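You operate a simulated robot arm through the tools that you are given. There is no shell and no other tool. Be economical: measure what you need, move in short steps, check, and stop when the job is done.

The job below is to be done with a simulated two-armed robot. You get a single attempt, and the scene is never put back.

## Task
Unplug the grey plug and wind its cable back on to the reel.
Fine: switch the power strip off first, stand the plug on the bench, slide the reel's blue slider to FREE to wind and back to LOCK after. Set down upright: grey plug.

It is judged by the outcome, as a careful person would: the job done as asked, and still so three seconds after it is handed in. It fails if anything else is knocked over, pushed out of place, dropped, spilled or broken.

## Robot
Two 7-joint arms with fingered hands on one trunk, on a base that drives. Base frame: it is fixed to the floor where the robot stands at the start and does not move with it; the origin is under the middle of the robot, x ahead of it, y to its left, z up; the surface under the hand at the start is at about z = 0.86. Readings come in m, degrees, newtons and seconds.
The left shoulder is at the start at [0.07, 0.145, 1.112], the right one opposite. With the tool pointing down near the work surface each hand reaches from about 0.42 to 0.8 m from the robot's upright axis, wherever it stands, measured 20 degrees to its own side. Places, roughly: blue slider of the cable reel [0.5, -0.5, 0.9]; crank of the cable reel [0.5, -0.5, 0.9]; red switch of the power strip [0.8, -0.2, 0.9]; top of the grey bench [0.7, 0.4, 0.9]. Payload 3.5 kg a hand.
The TCP of each hand is the grasp point between the finger pads, 0.025 m short of the fingertips. In the tool frame z runs along the fingers and y along their closing line. The gripper opens to 0.088 m. The gripper's body begins 0.029 m behind the TCP. The gripper is a hand of 4 fingers: y runs from the thumb to the fingers, the wrist lies at [-0.013, -0.097, -0.162] in the tool frame, and closing takes about 1.5 s.
Orientation is told as [roll, pitch, yaw] about the base's x, y, z axes, in that order, counted from this pose: with the fingers straight down and the wrist toward the robot, the tool's x, y and z point along [0, 1, 0], [1, 0, 0] and [0, 0, -1] of the base frame.

## Interface
- The arms move only by the tool arm_command. It takes "left_deltas", "right_deltas" or both (then of equal length, played together; a hand with none holds still); each is a list of rows, each a list of 6 numbers: the shift along the tool's x, y, z in m, then the turn, a rotation vector about the tool's x, y, z in degrees. In form: [[x, y, z, ax, ay, az], ...]. A call has 1 to 10 rows; each row shifts and turns the commanded pose from where the row before left it, along the tool's axes as they then stand. "left_grip" and "right_grip" are, for a hand that has rows, the gripper command, from -1 (shut) to 1 (fully open), values between in proportion, set as the call begins (left out, the last holds). Rows are played at 5 a second. More than 0.05 m and 8.6 degrees between two rows, or a gripper value outside its range, and nothing of the call is played. Where a pose cannot be reached the arm comes as near as it can. A force on the tool above 40 N (or 10 N above the force at the start of the call, whichever is more), or a blocked arm, ends the call early, and 0.2 s more pass. Each finger travels about 0.045 m/s and halts on what it meets, pressing with about 26 N; the grip force reading is that of the motor and also rises with nothing between the fingers. The clock runs only during rows and for 0.2 s after the last one: add rows that do not move to give the fingers time. The reply holds the time, the measured pose of the TCP, the force on the tool along the base axes, the opening and the grip force, in the units named above and with some noise, with the torque about the TCP (base axes, N m) and any sound that the robot's microphone picked up.
- Cameras (640 x 400 px; columns grow to the right, rows downward): "scene" is now at [0.1258, -0.0527, 1.4489]; the picture's right is [-0.52, -0.86, 0.00], its down [-0.40, 0.24, -0.88] and it looks along [0.76, -0.46, -0.47] (base axes); focal length 285 px, centre (320, 200). "left" rides on the left gripper at [-0.064, -0.083, -0.098] in its tool frame; the picture's right is [-0.62, -0.37, 0.69], its down [0.71, -0.63, 0.30] and it looks along [0.32, 0.68, 0.65] (tool axes); focal length 265 px, centre (320, 200). "right" rides on the right gripper at [0.064, -0.083, -0.098] in its tool frame; the picture's right is [-0.62, 0.37, -0.69], its down [-0.71, -0.63, 0.30] and it looks along [-0.32, 0.68, 0.65] (tool axes); focal length 265 px, centre (320, 200). There is no depth. A picture from a camera that has moved, and an enlarged one, comes with that camera's place and axes in the base frame and with its lens. The place of the scene camera against the robot may be out by one fixed shift of up to 0.012 m in any direction.
- snapshot(camera): a new picture of that camera. It takes no simulated time.
- lift_body(by): slides the trunk up (or, below 0, down) by that many m; the arms and the scene camera ride with it, the base frame stays. It gives what a move gives, with no picture.
- base_move(legs): drives the robot by 1 to 6 legs, each [ahead, left, turn to the left] in m, m and degrees, along the robot's own axes; the way and the turn of a leg run together, so that a leg with both is an arc; at most 1.5 m and 180 degrees a leg. The arms and the cameras ride along, it lands a little off, and it stops where it bumps. It gives what a move gives.
- hand_shape(shape, hand): the hand has 4 fingers and takes this shape, open, in about a second: jaw (thumb against the fingers, like two jaws); tri (thumb and two fingers); tip (a fingertip pinch); poke (one finger out to press); point (the index stretched); flat (the hand flat); cup (the hand cupped); fist (a fist). The gripper value then closes the fingers along that shape, each until it touches; the sizes above hold for jaw. It gives what a move gives, with no picture.
- head_to(pan, tilt): turns the head with the scene camera to pan (to the left, within 86 degrees either way) and tilt (down, from -29 to 69), counted from straight ahead of the robot. It gives what a move gives.
- inspect(camera, box): a new picture of the part [left, top, right, bottom] of that camera's present view, enlarged. It takes no simulated time.
- close_job(): hands the job in; it is judged then, once.

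Go step by step. Nothing tells you exact positions but the pictures and the camera data: compare them with the known pose of the tool, close in by small moves and look again before you grip or let go. The budget is 120 turns and 88 pictures, counting those below and the enlarged ones. Unless the task says otherwise, let go and move clear before handing in, and close with one line.

The tools are called after "Request:" as name(argument=value, ...) on one line, values as JSON. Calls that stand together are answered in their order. arm_command: Moves the arms, as the interface text tells. Its arguments: {"type":"object","properties":{"left_deltas":{"type":"array"},"left_grip":{"type":"number"},"right_deltas":{"type":"array"},"right_grip":{"type":"number"}},"required":[]} The other tools are called the same way: lift_body (by) slides the trunk up or down; hand_shape (shape, hand) gives the hand a shape; base_move (legs) drives the base; head_to (pan, tilt) turns the head that bears the scene camera; snapshot (camera) takes a picture; inspect (camera, box) takes an enlarged picture of a part of a camera's view; close_job () hands the job in.

At the start:

```text
clock: 0.0
left_ee_pos: [0.5526, -0.001, 1.2429]
left_ee_rot: [0.0, -0.1, 0.0]
left_force: [-0.4, -1.0, -0.8]
left_ft_torque: [-0.03, 0.03, -0.01]
left_finger_gap: 0.0877
left_finger_force: 0.1
left_shape: jaw
right_ee_pos: [0.3336, -0.3991, 1.1658]
right_ee_rot: [0.1, 0.0, 0.0]
right_force: [0.5, 0.1, 0.0]
right_ft_torque: [0.01, 0.02, 0.0]
right_finger_gap: 0.0876
right_finger_force: 0.2
right_shape: jaw
trunk travel left (down, up): [-0.675, 0.165]
robot x, y, heading: [-0.0034, 0.0013, -0.1]
head pan, tilt: [-31.2, 27.9]
```

scene: 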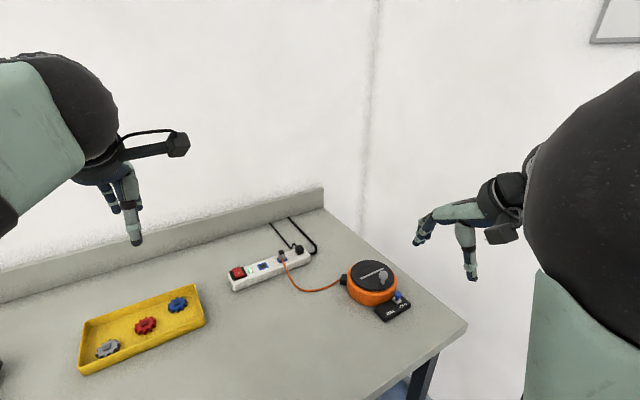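
right: 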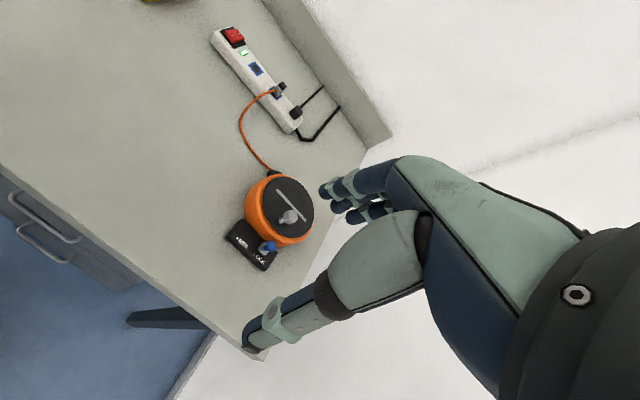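
left: 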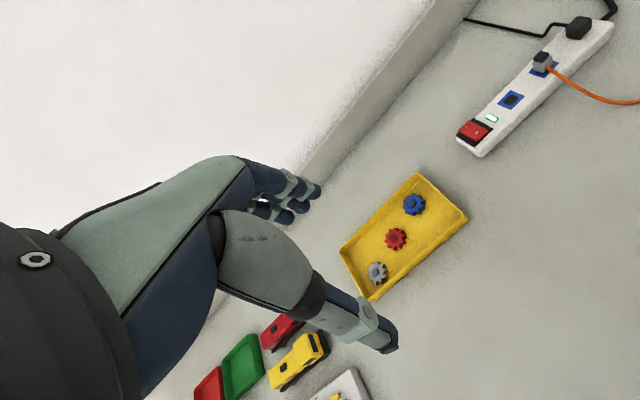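

I see the power strip with a red switch, the grey plug in its socket with an orange cable to the reel, and the reel with a blue slider. I'll look closer first.

Request:
inspect(camera="scene", box=[210, 200, 450, 350])

Request:
inspect(camera="right", box=[190, 10, 390, 290])

Request:
inspect(camera="left", box=[440, 0, 640, 170])

```text
2.67 times, centred on (330, 275) of scene
camera zoom: at [0.1258, -0.0527, 1.4489], right [-0.52, -0.86, 0.0], down [-0.4, 0.24, -0.88], along [0.76, -0.46, -0.47], focal length 760 px, centre (293, 0)
```

zoom: 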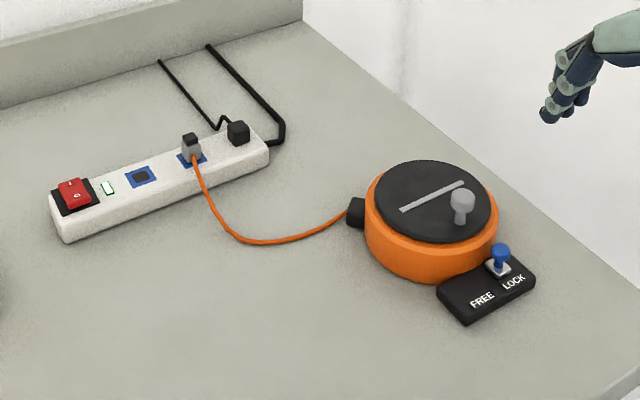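

```text
1.43 times, centred on (290, 150) of right
camera zoom: at [0.2484, -0.3351, 1.2638], right [0.37, -0.62, 0.69], down [-0.63, -0.71, -0.3], along [0.68, -0.32, -0.65], focal length 379 px, centre (363, 271)
```

zoom: 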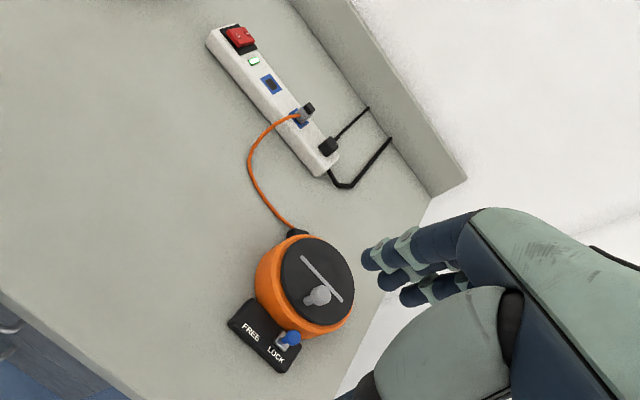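

```text
2.35 times, centred on (540, 85) of left
camera zoom: at [0.4701, -0.0656, 1.3418], right [-0.37, -0.62, -0.69], down [-0.63, 0.71, -0.3], along [0.68, 0.32, -0.65], focal length 624 px, centre (-198, 471)
```

zoom: 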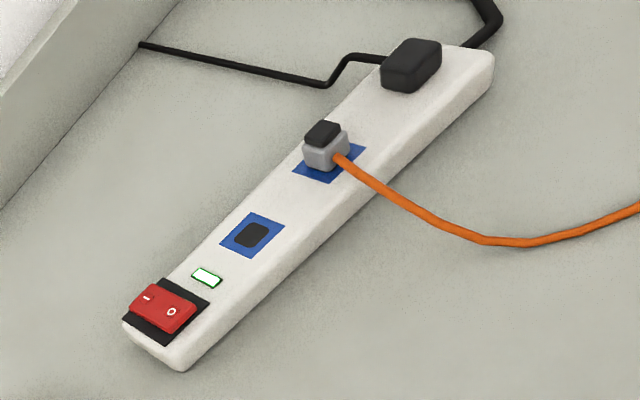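

The strip lies roughly along y at x≈0.75, with the switch at about (0.755, -0.17) and its O half nearest the robot. I take the plug to be near (0.745, -0.295) and the reel near (0.53, -0.455). I'll shape the right hand to poke and bring it above the switch, moving the left hand aside.

Request:
hand_shape(hand="right", shape="poke")

Request:
arm_command(left_deltas=[[0.03, -0.01, 0, 0, 0, 0], [0.03, -0.01, 0, 0, 0, 0], [0.03, -0.01, 0, 0, 0, 0], [0.03, -0.01, 0, 0, 0, 0], [0.03, -0.01, 0, 0, 0, 0], [0.0, 0, 0, 0, 0, 0], [0, 0, 0, 0, 0, 0], [0, 0, 0, 0, 0, 0]], right_deltas=[[0.025, 0.035, 0.012, 0, 0, 0], [0.025, 0.035, 0.012, 0, 0, 0], [0.025, 0.035, 0.012, 0, 0, 0], [0.025, 0.035, 0.012, 0, 0, 0], [0.025, 0.035, 0.012, 0, 0, 0], [0.025, 0.035, 0.012, 0, 0, 0], [0.025, 0.035, 0.012, 0, 0, 0], [0.025, 0.035, 0.012, 0, 0, 0]])

Request:
snapshot(camera="scene")

Request:
snapshot(camera="right")

```text
clock: 0.9
left_ee_pos: [0.5522, -0.001, 1.2418]
left_ee_rot: [0.0, 0.0, 0.1]
left_force: [0.1, 0.8, 1.2]
left_ft_torque: [0.02, 0.02, -0.01]
left_finger_gap: 0.0877
left_finger_force: 0.1
left_shape: jaw
right_ee_pos: [0.3319, -0.3994, 1.1671]
right_ee_rot: [0.0, 0.0, 0.1]
right_force: [0.3, -0.6, 0.8]
right_ft_torque: [0.02, 0.01, -0.01]
right_finger_gap: 0.0001
right_finger_force: 0.1
right_shape: poke
trunk travel left (down, up): [-0.675, 0.165]
robot x, y, heading: [-0.0003, -0.0017, -0.1]
head pan, tilt: [-31.2, 27.9]
```

```text
clock: 2.7
left_ee_pos: [0.5035, 0.15, 1.2435]
left_ee_rot: [0.0, 0.1, 0.0]
left_force: [0.2, 0.6, -0.3]
left_ft_torque: [-0.01, 0.02, 0.06]
left_finger_gap: 0.0875
left_finger_force: 0.1
left_shape: jaw
right_ee_pos: [0.6143, -0.1987, 1.0683]
right_ee_rot: [0.0, 0.2, 0.0]
right_force: [0.4, 1.2, -0.4]
right_ft_torque: [0.03, 0.04, 0.0]
right_finger_gap: 0.0001
right_finger_force: 0.1
right_shape: poke
trunk travel left (down, up): [-0.675, 0.165]
robot x, y, heading: [0.0014, -0.0015, 0.2]
head pan, tilt: [-31.2, 27.9]
```

```text
81 pictures are left
camera scene: at [0.1284, -0.0516, 1.4487], right [-0.52, -0.86, 0.0], down [-0.4, 0.24, -0.88], along [0.75, -0.46, -0.47], focal length 285 px, centre (320, 200)
```

scene: 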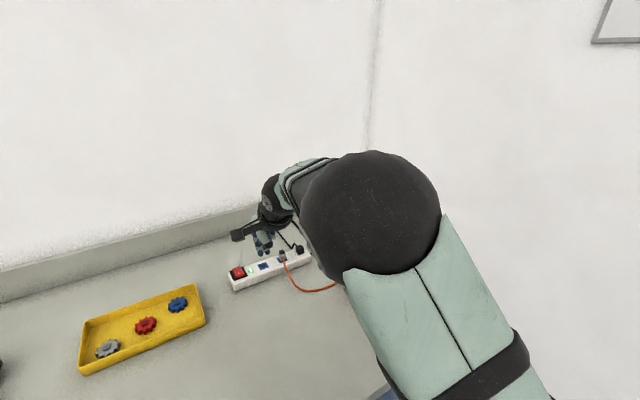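

```text
80 pictures are left
camera right: at [0.5301, -0.1341, 1.1664], right [0.37, -0.62, 0.69], down [-0.63, -0.71, -0.3], along [0.68, -0.33, -0.65], focal length 265 px, centre (320, 200)
```

right: 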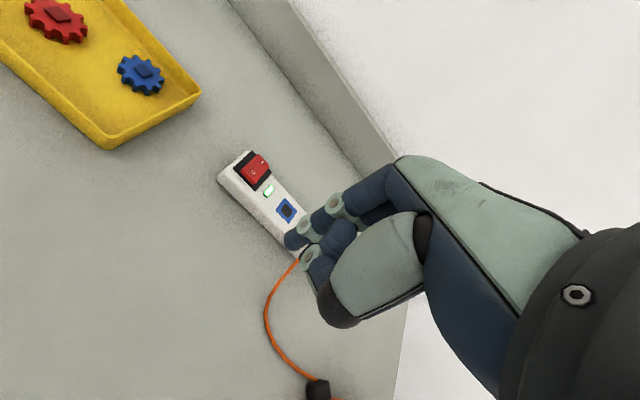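

The poking fingertip shows near (290,240) in the hand camera. I'll enlarge both views to fix where the tip lies against the TCP.

Request:
inspect(camera="scene", box=[220, 210, 340, 300])

Request:
inspect(camera="right", box=[210, 140, 380, 290])

```text
4.44 times, centred on (280, 255) of scene
camera zoom: at [0.1284, -0.0516, 1.4487], right [-0.52, -0.86, 0.0], down [-0.4, 0.24, -0.88], along [0.75, -0.46, -0.47], focal length 1267 px, centre (498, -44)
```

zoom: 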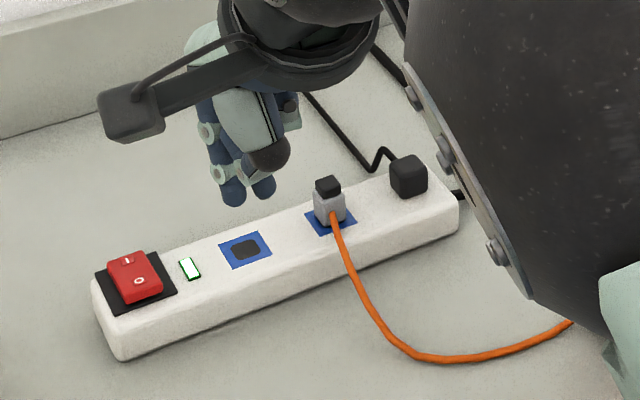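

```text
2.67 times, centred on (295, 215) of right
camera zoom: at [0.5301, -0.1341, 1.1664], right [0.37, -0.62, 0.69], down [-0.63, -0.71, -0.3], along [0.68, -0.33, -0.65], focal length 708 px, centre (387, 160)
```

zoom: 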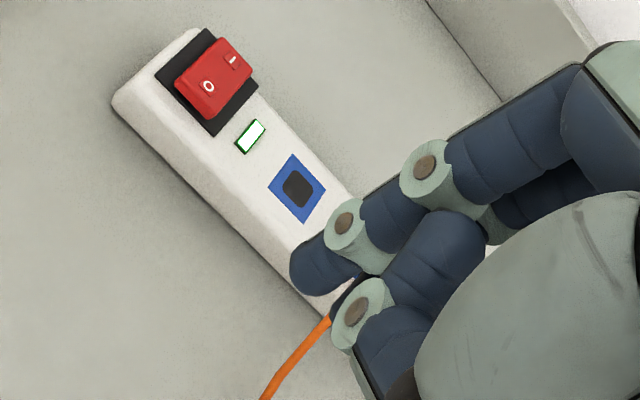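

The fingertip is about 0.027 m beyond the TCP and 0.006 to the side; the O half of the rocker is at about (0.744, -0.163). Moving above it.

Request:
arm_command(right_deltas=[[0.006, 0.026, 0.017, 0, 0, 0], [0.006, 0.026, 0.017, 0, 0, 0], [0.006, 0.026, 0.017, 0, 0, 0], [0.006, 0.026, 0.017, 0, 0, 0], [0.005, 0.025, 0.017, 0, 0, 0], [0, 0, 0, 0, 0, 0]])

Request:
inspect(camera="right", box=[210, 140, 380, 290])

Request:
inspect(camera="scene", box=[200, 210, 320, 300])

```text
clock: 4.1
left_ee_pos: [0.5004, 0.1501, 1.2434]
left_ee_rot: [0.0, 0.0, 0.0]
left_force: [0.1, -0.2, 0.2]
left_ft_torque: [0.02, -0.01, 0.0]
left_finger_gap: 0.0874
left_finger_force: 0.1
left_shape: jaw
right_ee_pos: [0.7392, -0.167, 0.9862]
right_ee_rot: [0.0, 0.0, 0.0]
right_force: [0.1, -0.6, -0.1]
right_ft_torque: [0.0, 0.01, -0.01]
right_finger_gap: 0.0
right_finger_force: 0.1
right_shape: poke
trunk travel left (down, up): [-0.675, 0.165]
robot x, y, heading: [-0.003, 0.0014, -0.1]
head pan, tilt: [-31.2, 27.9]
```

```text
2.67 times, centred on (295, 215) of right
camera zoom: at [0.6547, -0.1031, 1.0844], right [0.37, -0.62, 0.69], down [-0.63, -0.71, -0.3], along [0.68, -0.32, -0.65], focal length 708 px, centre (387, 160)
```

zoom: 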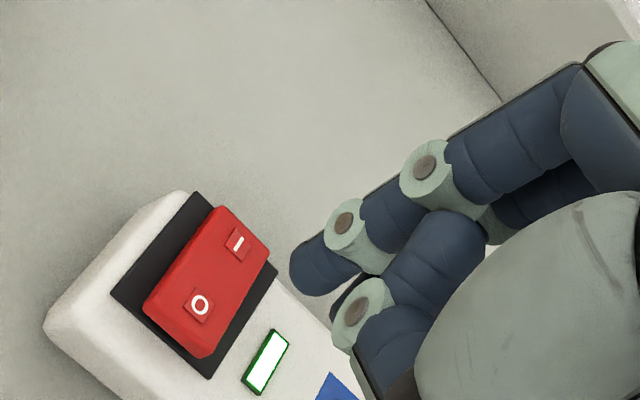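

```text
4.44 times, centred on (260, 255) of scene
camera zoom: at [0.1246, -0.0525, 1.449], right [-0.52, -0.85, 0.0], down [-0.4, 0.24, -0.88], along [0.76, -0.46, -0.47], focal length 1267 px, centre (587, -44)
```

zoom: 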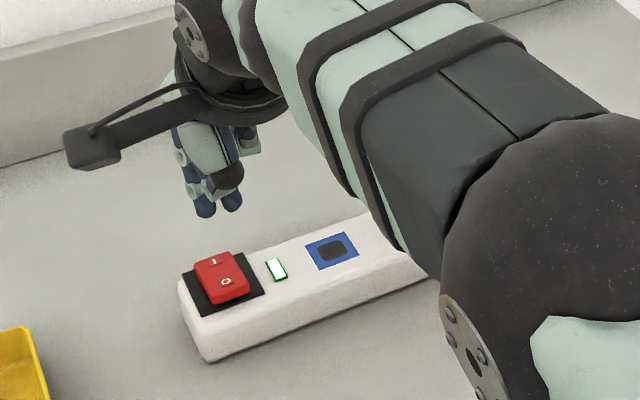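

The O mark triangulates to (0.745, -0.163, 0.905) and the tip is almost above it. I'll shift 4 mm forward and lower on to it in small rows.

Request:
arm_command(right_deltas=[[0, 0.004, 0.012, 0, 0, 0], [0, 0, 0.014, 0, 0, 0], [0, 0, 0.014, 0, 0, 0], [0, 0, 0.006, 0, 0, 0], [0, 0, 0.003, 0, 0, 0], [0, 0, 0.003, 0, 0, 0], [0, 0, 0.003, 0, 0, 0]])

Request:
inspect(camera="right", box=[210, 140, 380, 290])

```text
clock: 5.7
left_ee_pos: [0.5017, 0.1491, 1.2443]
left_ee_rot: [0.1, 0.0, 0.0]
left_force: [0.1, -0.4, 0.7]
left_ft_torque: [0.03, -0.02, 0.02]
left_finger_gap: 0.0879
left_finger_force: 0.0
left_shape: jaw
right_ee_pos: [0.7456, -0.1717, 0.9306]
right_ee_rot: [0.0, 0.0, 0.0]
right_force: [0.4, 0.3, 0.0]
right_ft_torque: [0.0, -0.01, -0.01]
right_finger_gap: 0.0
right_finger_force: 0.0
right_shape: poke
trunk travel left (down, up): [-0.675, 0.165]
robot x, y, heading: [-0.0013, -0.0007, 0.1]
head pan, tilt: [-31.2, 27.9]
```

```text
2.67 times, centred on (295, 215) of right
camera zoom: at [0.662, -0.1066, 1.0288], right [0.37, -0.62, 0.69], down [-0.63, -0.71, -0.3], along [0.68, -0.32, -0.65], focal length 708 px, centre (387, 160)
```

zoom: 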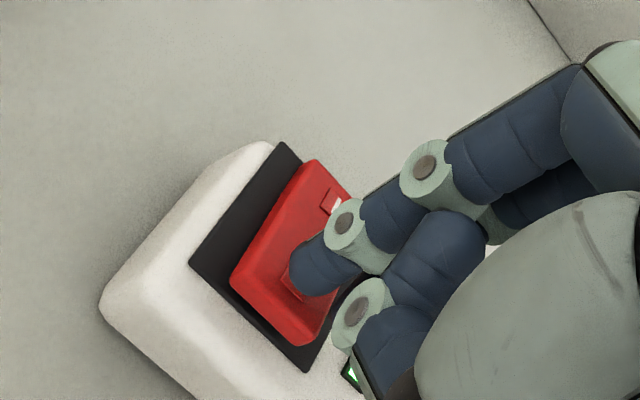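

The finger covers the O and is just above it with no force yet. I'll press further in small rows.

Request:
arm_command(right_deltas=[[0, 0, 0.003, 0, 0, 0], [0, 0, 0.003, 0, 0, 0], [0, 0, 0.003, 0, 0, 0], [0, 0, 0.003, 0, 0, 0]])

Request:
inspect(camera="right", box=[210, 140, 380, 290])

```text
clock: 6.7
left_ee_pos: [0.4991, 0.1503, 1.245]
left_ee_rot: [0.0, 0.0, -0.1]
left_force: [0.4, 0.5, 0.6]
left_ft_torque: [-0.02, 0.0, -0.01]
left_finger_gap: 0.0875
left_finger_force: 0.1
left_shape: jaw
right_ee_pos: [0.7451, -0.1714, 0.9229]
right_ee_rot: [0.0, -0.4, 0.0]
right_force: [1.1, -1.0, 12.7]
right_ft_torque: [0.01, -0.09, 0.01]
right_finger_gap: 0.0001
right_finger_force: 0.1
right_shape: poke
trunk travel left (down, up): [-0.675, 0.165]
robot x, y, heading: [0.0007, 0.005, 0.4]
head pan, tilt: [-31.2, 27.9]
```

```text
2.67 times, centred on (295, 215) of right
camera zoom: at [0.6606, -0.106, 1.0205], right [0.36, -0.62, 0.7], down [-0.63, -0.71, -0.31], along [0.69, -0.32, -0.65], focal length 708 px, centre (387, 160)
```

zoom: 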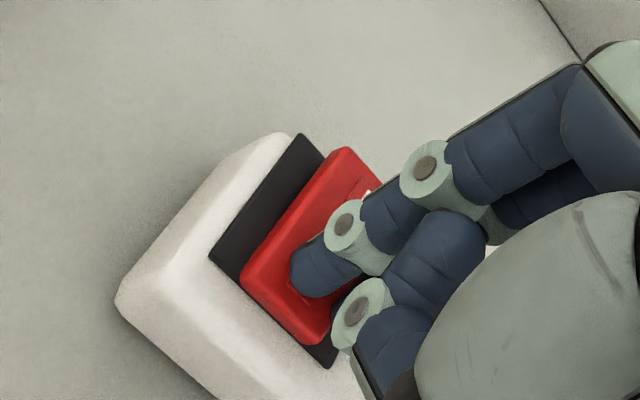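

Contact at 12.7 N; the rocker may have begun to tip. I'll press a few millimetres more.

Request:
arm_command(right_deltas=[[0, 0, 0.003, 0, 0, 0], [0, 0, 0.003, 0, 0, 0], [0, 0, 0.003, 0, 0, 0], [0, 0, 0, 0, 0, 0]])

Request:
arm_command(right_deltas=[[0, 0, -0.02, 0, 0, 0], [0, 0, -0.04, 0, 0, 0], [0, -0.03, -0.03, 0, 0, 0], [-0.0, -0.04, -0.0, 0, 0, 0]])

Request:
inspect(camera="right", box=[210, 140, 380, 290])

```text
clock: 7.7
left_ee_pos: [0.4935, 0.1495, 1.2472]
left_ee_rot: [0.0, -0.3, -0.1]
left_force: [0.0, 1.0, 0.3]
left_ft_torque: [0.02, -0.02, 0.0]
left_finger_gap: 0.0876
left_finger_force: 0.0
left_shape: jaw
right_ee_pos: [0.7451, -0.1706, 0.9237]
right_ee_rot: [0.0, -1.4, 0.0]
right_force: [3.6, -5.1, 36.8]
right_ft_torque: [0.04, -0.19, 0.0]
right_finger_gap: 0.0
right_finger_force: 0.1
right_shape: poke
trunk travel left (down, up): [-0.675, 0.165]
robot x, y, heading: [-0.0017, -0.0014, 0.2]
head pan, tilt: [-31.2, 27.9]
```

```text
clock: 8.7
left_ee_pos: [0.5004, 0.1497, 1.2441]
left_ee_rot: [0.0, 0.0, 0.0]
left_force: [0.6, -0.1, 0.6]
left_ft_torque: [0.0, -0.01, -0.01]
left_finger_gap: 0.0877
left_finger_force: 0.0
left_shape: jaw
right_ee_pos: [0.6765, -0.1708, 0.9979]
right_ee_rot: [0.1, -0.1, 0.0]
right_force: [0.0, -0.8, -0.4]
right_ft_torque: [0.0, -0.01, 0.01]
right_finger_gap: 0.0001
right_finger_force: 0.1
right_shape: poke
trunk travel left (down, up): [-0.675, 0.165]
robot x, y, heading: [-0.0021, 0.0014, -0.0]
head pan, tilt: [-31.2, 27.9]
```

```text
2.67 times, centred on (295, 215) of right
camera zoom: at [0.5922, -0.1063, 1.0955], right [0.37, -0.62, 0.69], down [-0.63, -0.72, -0.3], along [0.68, -0.32, -0.65], focal length 708 px, centre (387, 160)
```

zoom: 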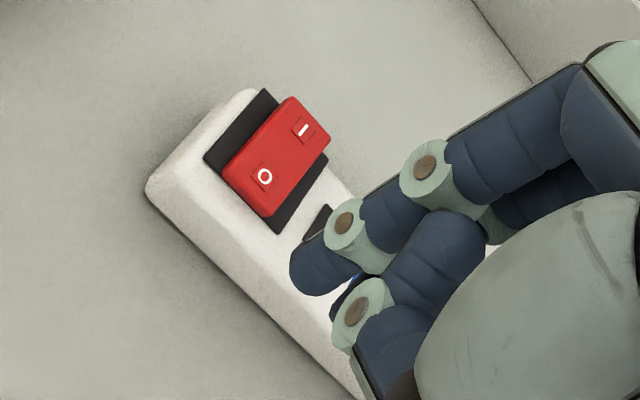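

The lamp is dark, so the strip is off. Now I raise the right hand, shape it to jaw and yaw it 90° so the fingers can close on the plug along the strip, clear of the cable.

Request:
arm_command(right_deltas=[[0, 0, -0.04, 0, 0, 0], [-0.04, 0, -0.03, 0, 0, 0], [-0.046, 0, 0, 0, 0, 0], [-0.046, 0, 0, 0, 0, 0], [-0.046, 0, 0, 0, 0, 0]])

Request:
hand_shape(hand="right", shape="jaw")

Request:
arm_command(right_deltas=[[0, 0, 0, 0, 0, -8.5], [0, 0, 0, 0, 0, -8.5], [0, 0, 0, 0, 0, -8.5], [0, 0, 0, 0, 0, -8.5], [0, 0, 0, 0, 0, -8.5], [0, 0, 0, 0, 0, -8.5], [0, 0, 0, 0, 0, -8.5], [0, 0, 0, 0, 0, -8.5], [0, 0, 0, 0, 0, -8.5], [0, 0, 0, 0, 0, -8.5]])

Request:
snapshot(camera="right")

Request:
snapshot(camera="scene")

```text
clock: 9.9
left_ee_pos: [0.5018, 0.1457, 1.2453]
left_ee_rot: [0.1, 0.0, 0.0]
left_force: [-0.3, 0.2, 0.4]
left_ft_torque: [-0.01, 0.01, 0.0]
left_finger_gap: 0.0873
left_finger_force: 0.0
left_shape: jaw
right_ee_pos: [0.6757, -0.3492, 1.0684]
right_ee_rot: [0.0, 0.0, 0.0]
right_force: [0.1, -0.1, -0.2]
right_ft_torque: [0.04, 0.01, -0.02]
right_finger_gap: 0.0001
right_finger_force: 0.2
right_shape: poke
trunk travel left (down, up): [-0.675, 0.165]
robot x, y, heading: [-0.0007, 0.0006, -0.1]
head pan, tilt: [-31.2, 27.9]
```

```text
clock: 10.8
left_ee_pos: [0.5004, 0.1496, 1.2442]
left_ee_rot: [0.0, 0.0, 0.0]
left_force: [-0.3, 0.1, 0.3]
left_ft_torque: [0.0, -0.01, -0.02]
left_finger_gap: 0.0877
left_finger_force: 0.0
left_shape: jaw
right_ee_pos: [0.6746, -0.3462, 1.0689]
right_ee_rot: [0.1, -0.1, 0.0]
right_force: [0.5, 0.0, -0.5]
right_ft_torque: [0.02, 0.0, 0.01]
right_finger_gap: 0.0878
right_finger_force: 0.0
right_shape: jaw
trunk travel left (down, up): [-0.675, 0.165]
robot x, y, heading: [-0.0008, 0.0058, -0.1]
head pan, tilt: [-31.2, 27.9]
```

```text
clock: 12.4
left_ee_pos: [0.5033, 0.1498, 1.2442]
left_ee_rot: [0.0, 0.0, 0.0]
left_force: [0.5, 0.1, 0.8]
left_ft_torque: [0.0, 0.02, 0.03]
left_finger_gap: 0.0875
left_finger_force: 0.0
left_shape: jaw
right_ee_pos: [0.6536, -0.3292, 1.0629]
right_ee_rot: [-0.1, -0.4, 58.1]
right_force: [6.9, 5.5, -13.8]
right_ft_torque: [0.05, -0.66, -0.19]
right_finger_gap: 0.0879
right_finger_force: 0.0
right_shape: jaw
right hand out of reach, approached as far as the arm can: row 6, 7, 8
trunk travel left (down, up): [-0.675, 0.165]
robot x, y, heading: [0.0018, -0.0009, -0.0]
head pan, tilt: [-31.2, 27.9]
stopped in row 8 (right hand): the force on the tool passed its limit at 96 N (the readings are from after the stop); the commanded pose is now the measured one
```

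```text
72 pictures are left
camera right: at [0.5541, -0.3673, 1.159], right [0.72, -0.02, 0.7], down [0.28, -0.91, -0.31], along [0.64, 0.41, -0.65], focal length 265 px, centre (320, 200)
```

right: 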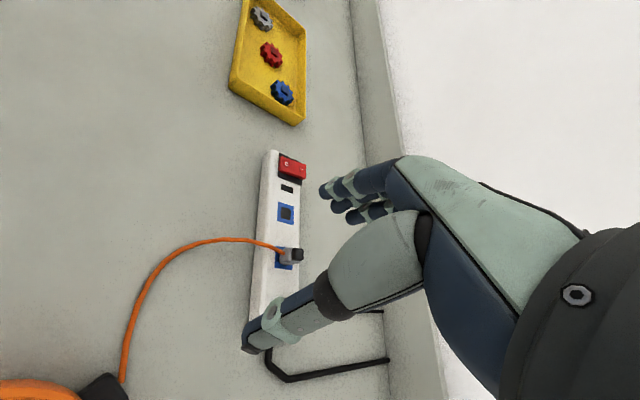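

```text
71 pictures are left
camera scene: at [0.1265, -0.0521, 1.4488], right [-0.52, -0.85, 0.0], down [-0.4, 0.24, -0.88], along [0.76, -0.46, -0.47], focal length 285 px, centre (320, 200)
```

scene: 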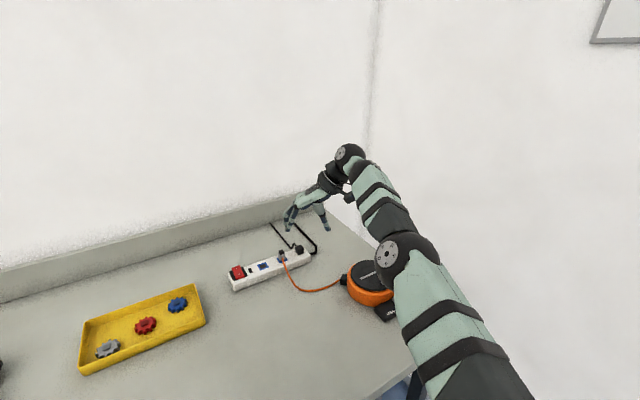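

The arm meets a joint limit at 58° yaw, so I'll stand the robot further right and turned left, which makes the grip yaw natural. First I raise and pull back the right hand, then drive.

Request:
arm_command(right_deltas=[[0, 0, -0.04, 0, 0, 0], [0.0212, -0.0133, -0.03, 0, 0, 0], [0.0212, -0.0133, -0.03, 0, 0, 4], [0.0212, -0.0133, 0, 0, 0, 4], [0.0212, -0.0133, 0, 0, 0, 4], [0, 0, 0, 0, 0, 0]])

Request:
base_move(legs=[[0, -0.45, 0], [0, 0, 40]])

Request:
head_to(pan=-30, tilt=38)

Request:
snapshot(camera="scene")

Request:
snapshot(camera="right")

```text
clock: 12.7
left_ee_pos: [0.5014, 0.1497, 1.2449]
left_ee_rot: [0.0, 0.0, 0.1]
left_force: [0.0, 0.2, 0.6]
left_ft_torque: [-0.01, -0.01, 0.01]
left_finger_gap: 0.0876
left_finger_force: 0.1
left_shape: jaw
right_ee_pos: [0.6554, -0.3315, 1.0649]
right_ee_rot: [0.0, -0.5, 56.4]
right_force: [4.4, 0.5, -8.9]
right_ft_torque: [0.37, -0.6, 0.1]
right_finger_gap: 0.0876
right_finger_force: 0.0
right_shape: jaw
right hand out of reach, approached as far as the arm can: row 1
trunk travel left (down, up): [-0.675, 0.165]
robot x, y, heading: [0.0015, 0.0013, 0.1]
head pan, tilt: [-31.2, 27.9]
stopped in row 1 (right hand): the force on the tool passed its limit at 136 N (the readings are from after the stop); the commanded pose is now the measured one
```

```text
clock: 15.3
left_ee_pos: [0.4921, -0.2523, 1.2452]
left_ee_rot: [-0.8, -0.3, 1.4]
left_force: [-0.7, -0.4, 1.1]
left_ft_torque: [0.04, -0.01, 0.03]
left_finger_gap: 0.0875
left_finger_force: 0.1
left_shape: jaw
right_ee_pos: [0.6619, -0.708, 1.0695]
right_ee_rot: [-0.2, 0.4, 60.3]
right_force: [1.5, 2.0, -2.7]
right_ft_torque: [-0.14, 0.0, -0.1]
right_finger_gap: 0.088
right_finger_force: 0.0
right_shape: jaw
trunk travel left (down, up): [-0.675, 0.165]
robot x, y, heading: [-0.002, -0.4243, 1.5]
head pan, tilt: [-31.2, 27.9]
stopped in leg 1: the robot was blocked; the commanded pose is now the measured one
```

```text
clock: 16.0
left_ee_pos: [0.4952, -0.2495, 1.2428]
left_ee_rot: [-0.9, -0.2, 1.2]
left_force: [0.3, 1.1, -0.1]
left_ft_torque: [-0.02, 0.0, 0.0]
left_finger_gap: 0.0876
left_finger_force: 0.0
left_shape: jaw
right_ee_pos: [0.6621, -0.7081, 1.0686]
right_ee_rot: [-0.1, 0.6, 59.7]
right_force: [2.3, 2.8, -5.2]
right_ft_torque: [-0.14, -0.22, -0.22]
right_finger_gap: 0.0879
right_finger_force: 0.0
right_shape: jaw
trunk travel left (down, up): [-0.675, 0.165]
robot x, y, heading: [-0.003, -0.4239, 1.3]
head pan, tilt: [-30.0, 38.0]
```

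```text
70 pictures are left
camera scene: at [0.1194, -0.4532, 1.4344], right [-0.48, -0.88, 0.01], down [-0.54, 0.29, -0.79], along [0.69, -0.39, -0.61], focal length 285 px, centre (320, 200)
```

scene: 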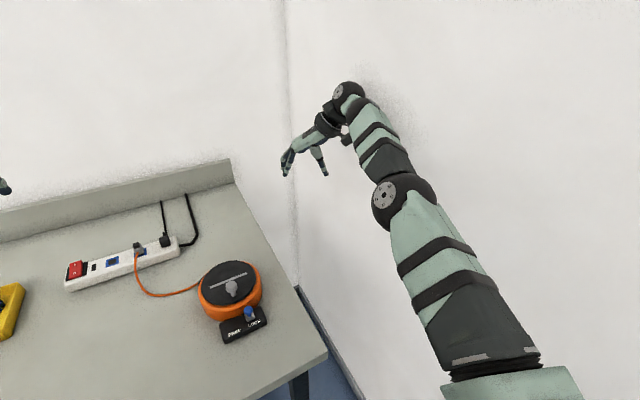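

```text
69 pictures are left
camera right: at [0.5643, -0.7474, 1.1673], right [0.72, 0.01, 0.69], down [0.3, -0.91, -0.29], along [0.62, 0.42, -0.66], focal length 265 px, centre (320, 200)
```

right: 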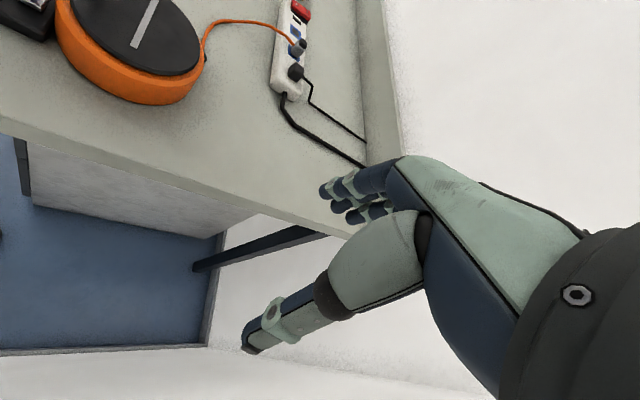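

The right elbow touched the side wall; nothing on the bench was disturbed. I'll back off to the left a little and then turn.

Request:
base_move(legs=[[0, 0.06, 0], [0, 0, 36]])

Request:
arm_command(right_deltas=[[0, 0, -0.02, 0, 0, 0], [0, 0, 0, 0, 0, 0]])

Request:
snapshot(camera="scene")

Request:
snapshot(camera="right")

```text
clock: 18.8
left_ee_pos: [0.3017, 0.06, 1.2434]
left_ee_rot: [-0.1, 0.0, 38.3]
left_force: [0.8, 0.3, 0.2]
left_ft_torque: [-0.01, 0.0, 0.02]
left_finger_gap: 0.0875
left_finger_force: 0.0
left_shape: jaw
right_ee_pos: [0.7101, -0.2079, 1.0605]
right_ee_rot: [0.6, 0.0, 96.4]
right_force: [0.4, 4.7, -5.6]
right_ft_torque: [0.06, -0.37, -0.34]
right_finger_gap: 0.088
right_finger_force: 0.0
right_shape: jaw
trunk travel left (down, up): [-0.675, 0.165]
robot x, y, heading: [0.0002, -0.3654, 38.2]
head pan, tilt: [-30.0, 38.0]
```

```text
clock: 19.1
left_ee_pos: [0.3012, 0.0606, 1.2445]
left_ee_rot: [-0.1, 0.0, 38.3]
left_force: [-0.2, 0.0, -0.8]
left_ft_torque: [-0.02, 0.0, -0.04]
left_finger_gap: 0.0873
left_finger_force: 0.0
left_shape: jaw
right_ee_pos: [0.7104, -0.2068, 1.0682]
right_ee_rot: [-0.1, -0.3, 96.4]
right_force: [-1.0, 8.9, -5.4]
right_ft_torque: [-0.52, -0.39, -0.65]
right_finger_gap: 0.088
right_finger_force: 0.1
right_shape: jaw
right hand out of reach, approached as far as the arm can: row 1
trunk travel left (down, up): [-0.675, 0.165]
robot x, y, heading: [-0.0011, -0.3666, 38.1]
head pan, tilt: [-30.0, 38.0]
stopped in row 1 (right hand): the force on the tool passed its limit at 63 N (the readings are from after the stop); the commanded pose is now the measured one
```

```text
68 pictures are left
camera scene: at [0.1219, -0.3296, 1.4333], right [0.14, -0.99, 0.0], down [-0.61, -0.09, -0.79], along [0.78, 0.11, -0.62], focal length 285 px, centre (320, 200)
```

scene: 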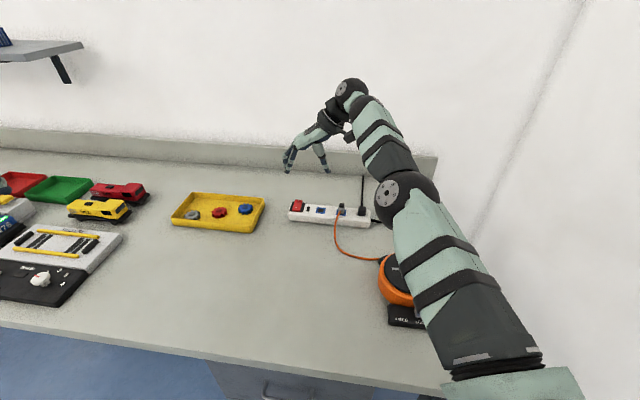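

```text
67 pictures are left
camera right: at [0.6559, -0.299, 1.1659], right [0.57, 0.43, 0.7], down [0.78, -0.54, -0.31], along [0.25, 0.72, -0.65], focal length 265 px, centre (320, 200)
```

right: 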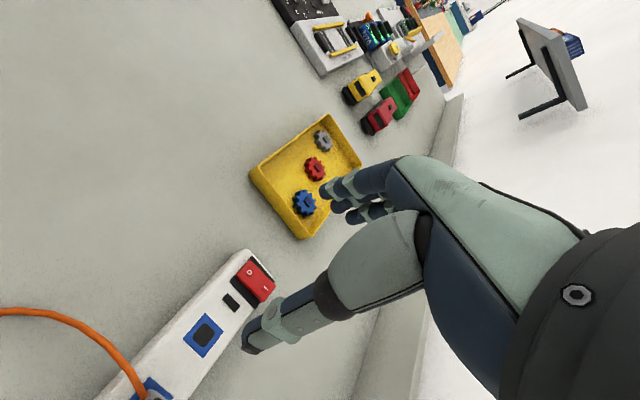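

The arm is against a joint limit where it hangs. I'll ease it by unwinding the yaw a little while pulling back toward the robot.

Request:
arm_command(right_deltas=[[0.0, 0, 0, 0, 0, 4], [0.005, 0, 0, 0, 0, 4], [0.015, -0.0, 0, 0, 0, 5], [0.02, 0, 0, 0, 0, 5], [0.02, 0, 0, 0, 0, 5], [0, 0, 0, 0, 0, 0]])

```text
clock: 20.5
left_ee_pos: [0.3037, 0.061, 1.2447]
left_ee_rot: [0.0, -0.1, 38.1]
left_force: [0.3, -0.5, 0.0]
left_ft_torque: [-0.03, -0.02, 0.01]
left_finger_gap: 0.0877
left_finger_force: 0.2
left_shape: jaw
right_ee_pos: [0.6531, -0.2034, 1.0698]
right_ee_rot: [-0.1, -0.3, 73.5]
right_force: [1.7, -0.8, -0.2]
right_ft_torque: [-0.01, 0.02, -0.02]
right_finger_gap: 0.088
right_finger_force: 0.2
right_shape: jaw
trunk travel left (down, up): [-0.675, 0.165]
robot x, y, heading: [-0.0005, -0.3671, 38.1]
head pan, tilt: [-30.0, 38.0]
```

The arm is free again at yaw 73°. I'll turn the robot 12° more left so the 90° grip stays well inside the wrist's range, then bring the hand over the plug.

Request:
base_move(legs=[[0, 0, 12]])

Request:
head_to(pan=-45, tilt=40)

Request:
arm_command(right_deltas=[[0, -0.04, 0, 0, 0, 0], [0, -0.04, 0, 0, 0, 0], [0, -0.04, 0, 0, 0, 0], [0, -0.04, 0, 0, 0, 0], [0, -0.04, 0, 0, 0, 0]])

Request:
snapshot(camera="right")

Request:
snapshot(camera="scene")

```text
clock: 21.6
left_ee_pos: [0.2112, 0.1118, 1.2443]
left_ee_rot: [0.0, 0.0, 49.8]
left_force: [0.4, -0.5, -0.1]
left_ft_torque: [0.0, 0.01, 0.01]
left_finger_gap: 0.0875
left_finger_force: 0.0
left_shape: jaw
right_ee_pos: [0.6067, -0.0756, 1.0696]
right_ee_rot: [-0.1, -0.3, 85.0]
right_force: [0.2, 0.8, -0.2]
right_ft_torque: [0.0, 0.01, 0.01]
right_finger_gap: 0.0879
right_finger_force: 0.1
right_shape: jaw
trunk travel left (down, up): [-0.675, 0.165]
robot x, y, heading: [0.0008, -0.3704, 49.5]
head pan, tilt: [-30.0, 38.0]
```

```text
clock: 22.4
left_ee_pos: [0.2097, 0.113, 1.2431]
left_ee_rot: [-0.1, 0.0, 49.8]
left_force: [-0.2, 0.4, -0.3]
left_ft_torque: [-0.01, 0.03, 0.06]
left_finger_gap: 0.0875
left_finger_force: 0.1
left_shape: jaw
right_ee_pos: [0.6058, -0.0775, 1.0713]
right_ee_rot: [0.0, -0.3, 85.0]
right_force: [0.1, -0.5, 0.9]
right_ft_torque: [0.04, -0.01, -0.02]
right_finger_gap: 0.0879
right_finger_force: 0.0
right_shape: jaw
trunk travel left (down, up): [-0.675, 0.165]
robot x, y, heading: [0.0009, -0.365, 49.8]
head pan, tilt: [-45.0, 40.0]
```

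```text
clock: 23.6
left_ee_pos: [0.2105, 0.1103, 1.2445]
left_ee_rot: [0.0, -0.1, 49.8]
left_force: [-0.2, -0.1, 0.2]
left_ft_torque: [-0.01, 0.02, 0.01]
left_finger_gap: 0.0875
left_finger_force: 0.1
left_shape: jaw
right_ee_pos: [0.5869, -0.2801, 1.0714]
right_ee_rot: [-0.1, -0.3, 85.1]
right_force: [0.1, 0.3, 0.2]
right_ft_torque: [0.02, 0.01, 0.0]
right_finger_gap: 0.0876
right_finger_force: 0.1
right_shape: jaw
trunk travel left (down, up): [-0.675, 0.165]
robot x, y, heading: [-0.0043, -0.3687, 49.8]
head pan, tilt: [-45.0, 40.0]
```

```text
66 pictures are left
camera right: at [0.5133, -0.3585, 1.168], right [0.65, 0.31, 0.7], down [0.66, -0.69, -0.31], along [0.38, 0.66, -0.65], focal length 265 px, centre (320, 200)
```

right: 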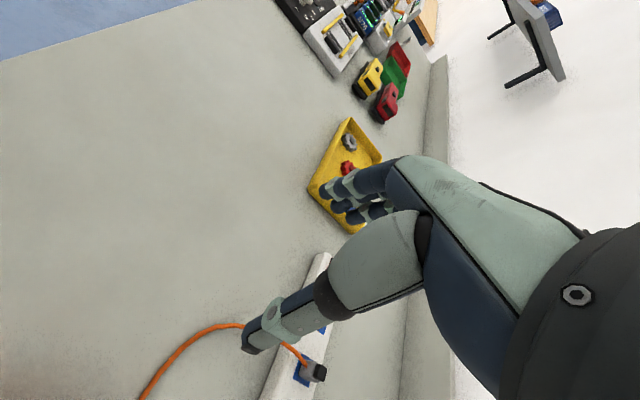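

```text
65 pictures are left
camera scene: at [0.1142, -0.3294, 1.4304], right [0.08, -1.0, 0.0], down [-0.64, -0.05, -0.77], along [0.76, 0.06, -0.64], focal length 285 px, centre (320, 200)
```

scene: 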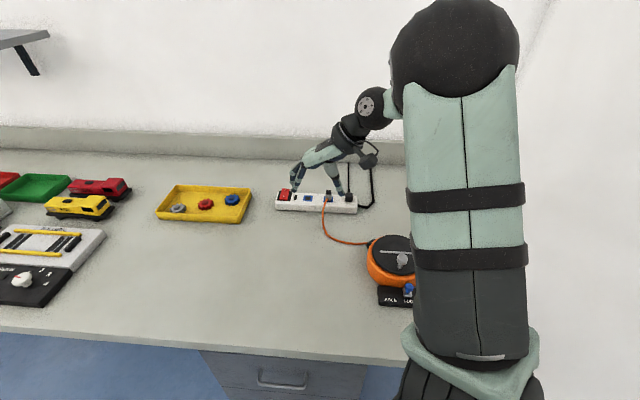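

Both plug and strip are in view. I'll move the hand forward over the strip at this height and look again.

Request:
arm_command(right_deltas=[[-0.036, 0, 0, 0, 0, 0], [-0.036, 0, 0, 0, 0, 0], [-0.036, 0, 0, 0, 0, 0], [-0.036, 0, 0, 0, 0, 0], [0, 0, 0, 0, 0, 0]])

Request:
inspect(camera="right", box=[160, 200, 420, 400])

Request:
inspect(camera="scene", box=[260, 130, 420, 230])

```text
clock: 24.8
left_ee_pos: [0.2081, 0.1118, 1.2445]
left_ee_rot: [-0.1, -0.1, 49.7]
left_force: [-0.5, 0.1, 0.2]
left_ft_torque: [-0.01, -0.05, 0.0]
left_finger_gap: 0.0876
left_finger_force: 0.1
left_shape: jaw
right_ee_pos: [0.7309, -0.2894, 1.068]
right_ee_rot: [-0.1, -0.2, 84.9]
right_force: [0.1, 0.1, -0.5]
right_ft_torque: [-0.03, 0.0, -0.02]
right_finger_gap: 0.0879
right_finger_force: 0.0
right_shape: jaw
trunk travel left (down, up): [-0.675, 0.165]
robot x, y, heading: [0.001, -0.3678, 49.6]
head pan, tilt: [-45.0, 40.0]
```

```text
2.00 times, centred on (290, 300) of right
camera zoom: at [0.6585, -0.3674, 1.1653], right [0.65, 0.31, 0.7], down [0.66, -0.69, -0.31], along [0.38, 0.66, -0.65], focal length 531 px, centre (380, 0)
```

zoom: 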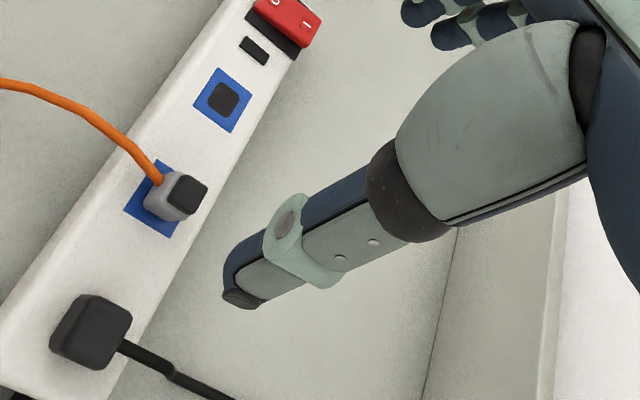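

```text
4.00 times, centred on (340, 180) of scene
camera zoom: at [0.1132, -0.3274, 1.4304], right [0.08, -1.0, 0.0], down [-0.64, -0.05, -0.77], along [0.76, 0.06, -0.64], focal length 1140 px, centre (240, 280)
```

zoom: 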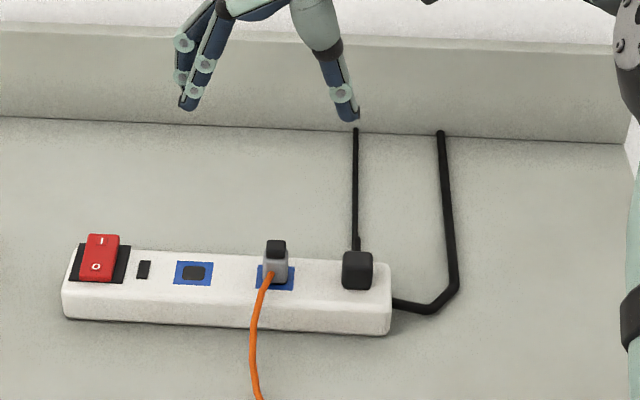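

The plug's cap top is at about (0.748, -0.300, 0.932), the strip top at z=0.90, and the black plug at y≈-0.36. I'll half-close the hand, move over the plug to z≈0.97 and check.

Request:
arm_command(right_deltas=[[-0.01, -0.005, 0, 0, 0, -0.6], [-0.01, -0.005, 0, 0, 0, -0.6], [0, 0, 0.035, 0, 0, 0], [0, 0, 0.035, 0, 0, 0], [0, 0, 0.028, 0, 0, 0], [0, 0, 0, 0, 0, 0]], right_grip=0.15)

Request:
inspect(camera="right", box=[160, 180, 420, 380])

Request:
inspect(camera="scene", box=[260, 130, 420, 230])

```text
clock: 26.2
left_ee_pos: [0.2101, 0.1124, 1.2447]
left_ee_rot: [-0.1, 0.0, 49.8]
left_force: [0.3, 0.2, 0.2]
left_ft_torque: [-0.01, 0.0, 0.03]
left_finger_gap: 0.0874
left_finger_force: 0.1
left_shape: jaw
right_ee_pos: [0.7549, -0.2974, 0.9732]
right_ee_rot: [-0.1, -0.3, 86.2]
right_force: [0.6, -0.1, 0.4]
right_ft_torque: [0.01, -0.02, -0.03]
right_finger_gap: 0.0512
right_finger_force: 0.0
right_shape: jaw
trunk travel left (down, up): [-0.675, 0.165]
robot x, y, heading: [-0.0003, -0.3637, 49.9]
head pan, tilt: [-45.0, 40.0]
```

```text
2.00 times, centred on (290, 280) of right
camera zoom: at [0.6836, -0.3781, 1.07], right [0.64, 0.32, 0.7], down [0.67, -0.67, -0.31], along [0.37, 0.66, -0.65], focal length 531 px, centre (380, 40)
```

zoom: 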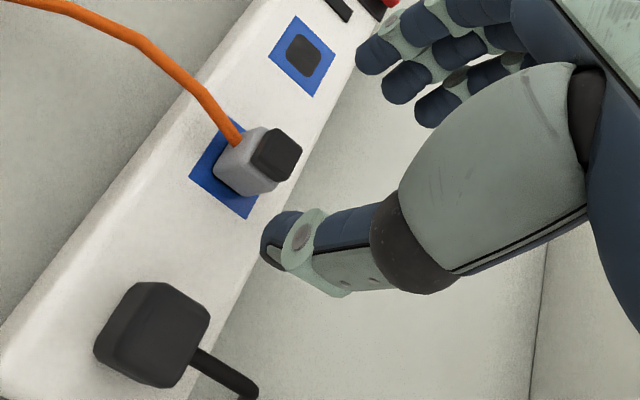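

```text
4.00 times, centred on (340, 180) of scene
camera zoom: at [0.1143, -0.3274, 1.4303], right [0.08, -1.0, 0.0], down [-0.64, -0.05, -0.77], along [0.76, 0.06, -0.64], focal length 1140 px, centre (240, 280)
```

zoom: 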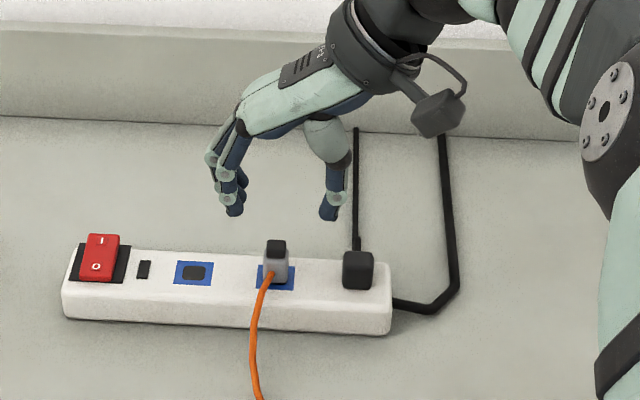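

The plug sits between thumb and fingers, with TCP about 5 mm too far in x. I'll close slightly more, adjust and lower to z≈0.928, checking clearance to the black plug.

Request:
arm_command(right_deltas=[[0.004, -0.003, 0, 0, 0, 0], [0, 0, 0.012, 0, 0, 0], [0, 0, 0.012, 0, 0, 0], [0, 0, 0.011, 0, 0, 0], [0, 0, 0.009, 0, 0, 0], [0, 0, 0, 0, 0, 0]], right_grip=-0.05)

Request:
inspect(camera="right", box=[160, 150, 420, 350])

Request:
inspect(camera="scene", box=[280, 150, 380, 220])

```text
clock: 27.6
left_ee_pos: [0.2102, 0.1126, 1.2442]
left_ee_rot: [-0.1, -0.1, 49.8]
left_force: [0.5, 0.1, -1.1]
left_ft_torque: [-0.02, -0.01, 0.01]
left_finger_gap: 0.0875
left_finger_force: 0.2
left_shape: jaw
right_ee_pos: [0.7478, -0.302, 0.9279]
right_ee_rot: [-0.1, -0.3, 86.2]
right_force: [-0.2, -0.6, 1.1]
right_ft_torque: [0.0, 0.0, -0.04]
right_finger_gap: 0.0422
right_finger_force: 0.2
right_shape: jaw
trunk travel left (down, up): [-0.675, 0.165]
robot x, y, heading: [0.001, -0.3664, 49.6]
head pan, tilt: [-45.0, 40.0]
```

```text
2.00 times, centred on (290, 250) of right
camera zoom: at [0.6771, -0.3816, 1.0249], right [0.64, 0.32, 0.7], down [0.67, -0.67, -0.31], along [0.37, 0.66, -0.65], focal length 531 px, centre (380, 100)
```

zoom: 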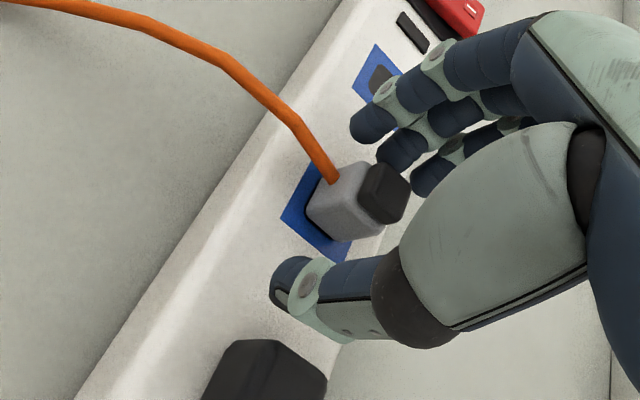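

```text
5.71 times, centred on (330, 185) of scene
camera zoom: at [0.1144, -0.3275, 1.4303], right [0.08, -1.0, 0.0], down [-0.64, -0.05, -0.77], along [0.76, 0.06, -0.64], focal length 1629 px, centre (263, 286)
```

zoom: 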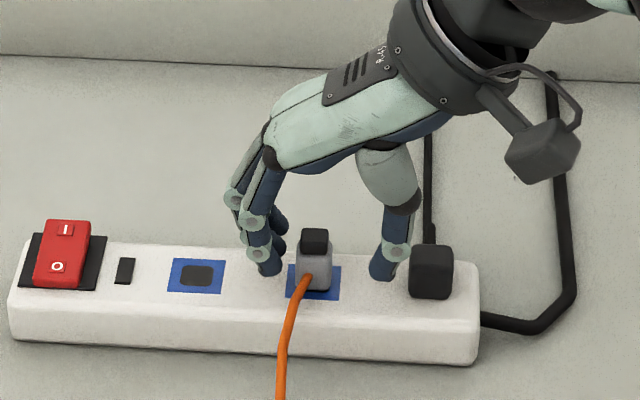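

Thumb and fingers straddle the plug and clear the black plug. Closing now.

Request:
arm_command(right_deltas=[[0, 0, 0, 0, 0, 0], [0, 0, 0, 0, 0, 0], [0, 0, 0, 0, 0, 0], [0, 0, 0, 0, 0, 0], [0, 0, 0, 0, 0, 0], [0, 0, 0, 0, 0, 0], [0, 0, 0, 0, 0, 0]], right_grip=-1)

Request:
inspect(camera="right", box=[160, 150, 420, 350])

Request:
inspect(camera="scene", box=[280, 150, 380, 220])

```text
clock: 29.2
left_ee_pos: [0.2099, 0.1131, 1.2437]
left_ee_rot: [0.0, 0.0, 49.8]
left_force: [-0.1, -0.5, 0.5]
left_ft_torque: [0.0, -0.01, -0.02]
left_finger_gap: 0.0877
left_finger_force: 0.1
left_shape: jaw
right_ee_pos: [0.7477, -0.3017, 0.927]
right_ee_rot: [-0.1, -0.3, 86.1]
right_force: [-0.1, -0.5, 0.5]
right_ft_torque: [0.02, 0.02, 0.01]
right_finger_gap: 0.0118
right_finger_force: 26.1
right_shape: jaw
trunk travel left (down, up): [-0.675, 0.165]
robot x, y, heading: [0.0024, -0.3671, 49.8]
head pan, tilt: [-45.0, 40.0]
```

```text
2.00 times, centred on (290, 250) of right
camera zoom: at [0.6771, -0.3816, 1.0251], right [0.64, 0.32, 0.7], down [0.67, -0.67, -0.31], along [0.37, 0.66, -0.65], focal length 531 px, centre (380, 100)
```

zoom: 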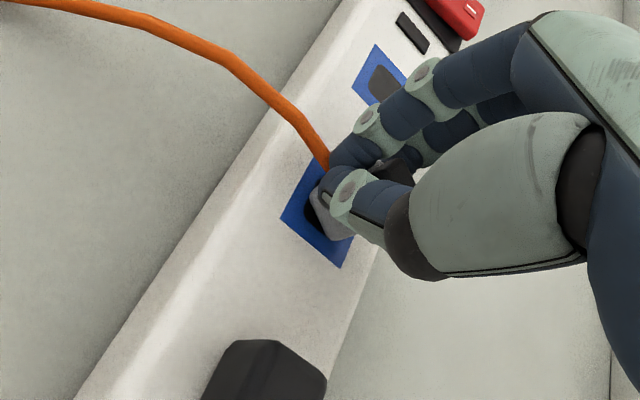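

```text
5.71 times, centred on (330, 185) of scene
camera zoom: at [0.1145, -0.3275, 1.4303], right [0.08, -1.0, 0.0], down [-0.64, -0.05, -0.77], along [0.76, 0.06, -0.64], focal length 1629 px, centre (263, 286)
```

zoom: 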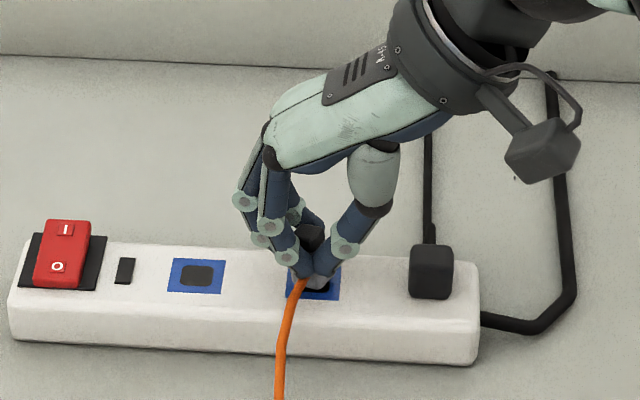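

The hand has the plug (gap 12 mm, 26 N). I'll pull straight up in small rows.

Request:
arm_command(right_deltas=[[0, 0, -0.004, 0, 0, 0], [0, 0, -0.004, 0, 0, 0], [0, 0, -0.006, 0, 0, 0], [0, 0, -0.008, 0, 0, 0], [0, 0, -0.01, 0, 0, 0], [0, 0, -0.01, 0, 0, 0], [0, 0, 0, 0, 0, 0]])

Request:
inspect(camera="scene", box=[260, 130, 420, 230])

```text
clock: 30.8
left_ee_pos: [0.2106, 0.1122, 1.2443]
left_ee_rot: [0.0, 0.0, 49.7]
left_force: [-0.1, 0.3, 0.2]
left_ft_torque: [0.02, 0.01, 0.01]
left_finger_gap: 0.0877
left_finger_force: 0.0
left_shape: jaw
right_ee_pos: [0.7473, -0.301, 0.9698]
right_ee_rot: [0.0, -0.3, 86.2]
right_force: [0.5, 1.0, 0.6]
right_ft_torque: [-0.02, 0.03, -0.04]
right_finger_gap: 0.0118
right_finger_force: 25.9
right_shape: jaw
trunk travel left (down, up): [-0.675, 0.165]
robot x, y, heading: [-0.001, -0.3706, 49.6]
head pan, tilt: [-45.0, 40.0]
```

```text
4.00 times, centred on (340, 180) of scene
camera zoom: at [0.1148, -0.3274, 1.4302], right [0.08, -1.0, 0.0], down [-0.64, -0.05, -0.77], along [0.76, 0.06, -0.64], focal length 1140 px, centre (240, 280)
```

zoom: 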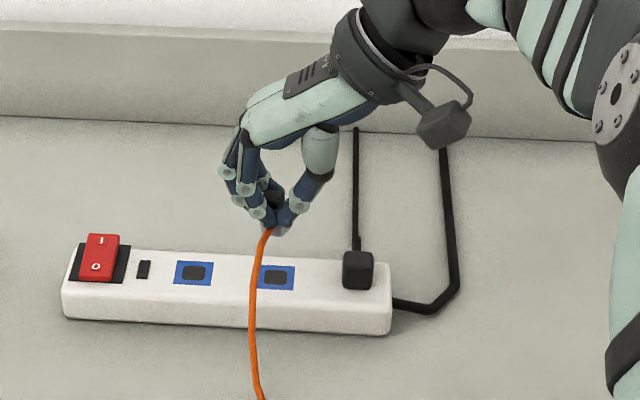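

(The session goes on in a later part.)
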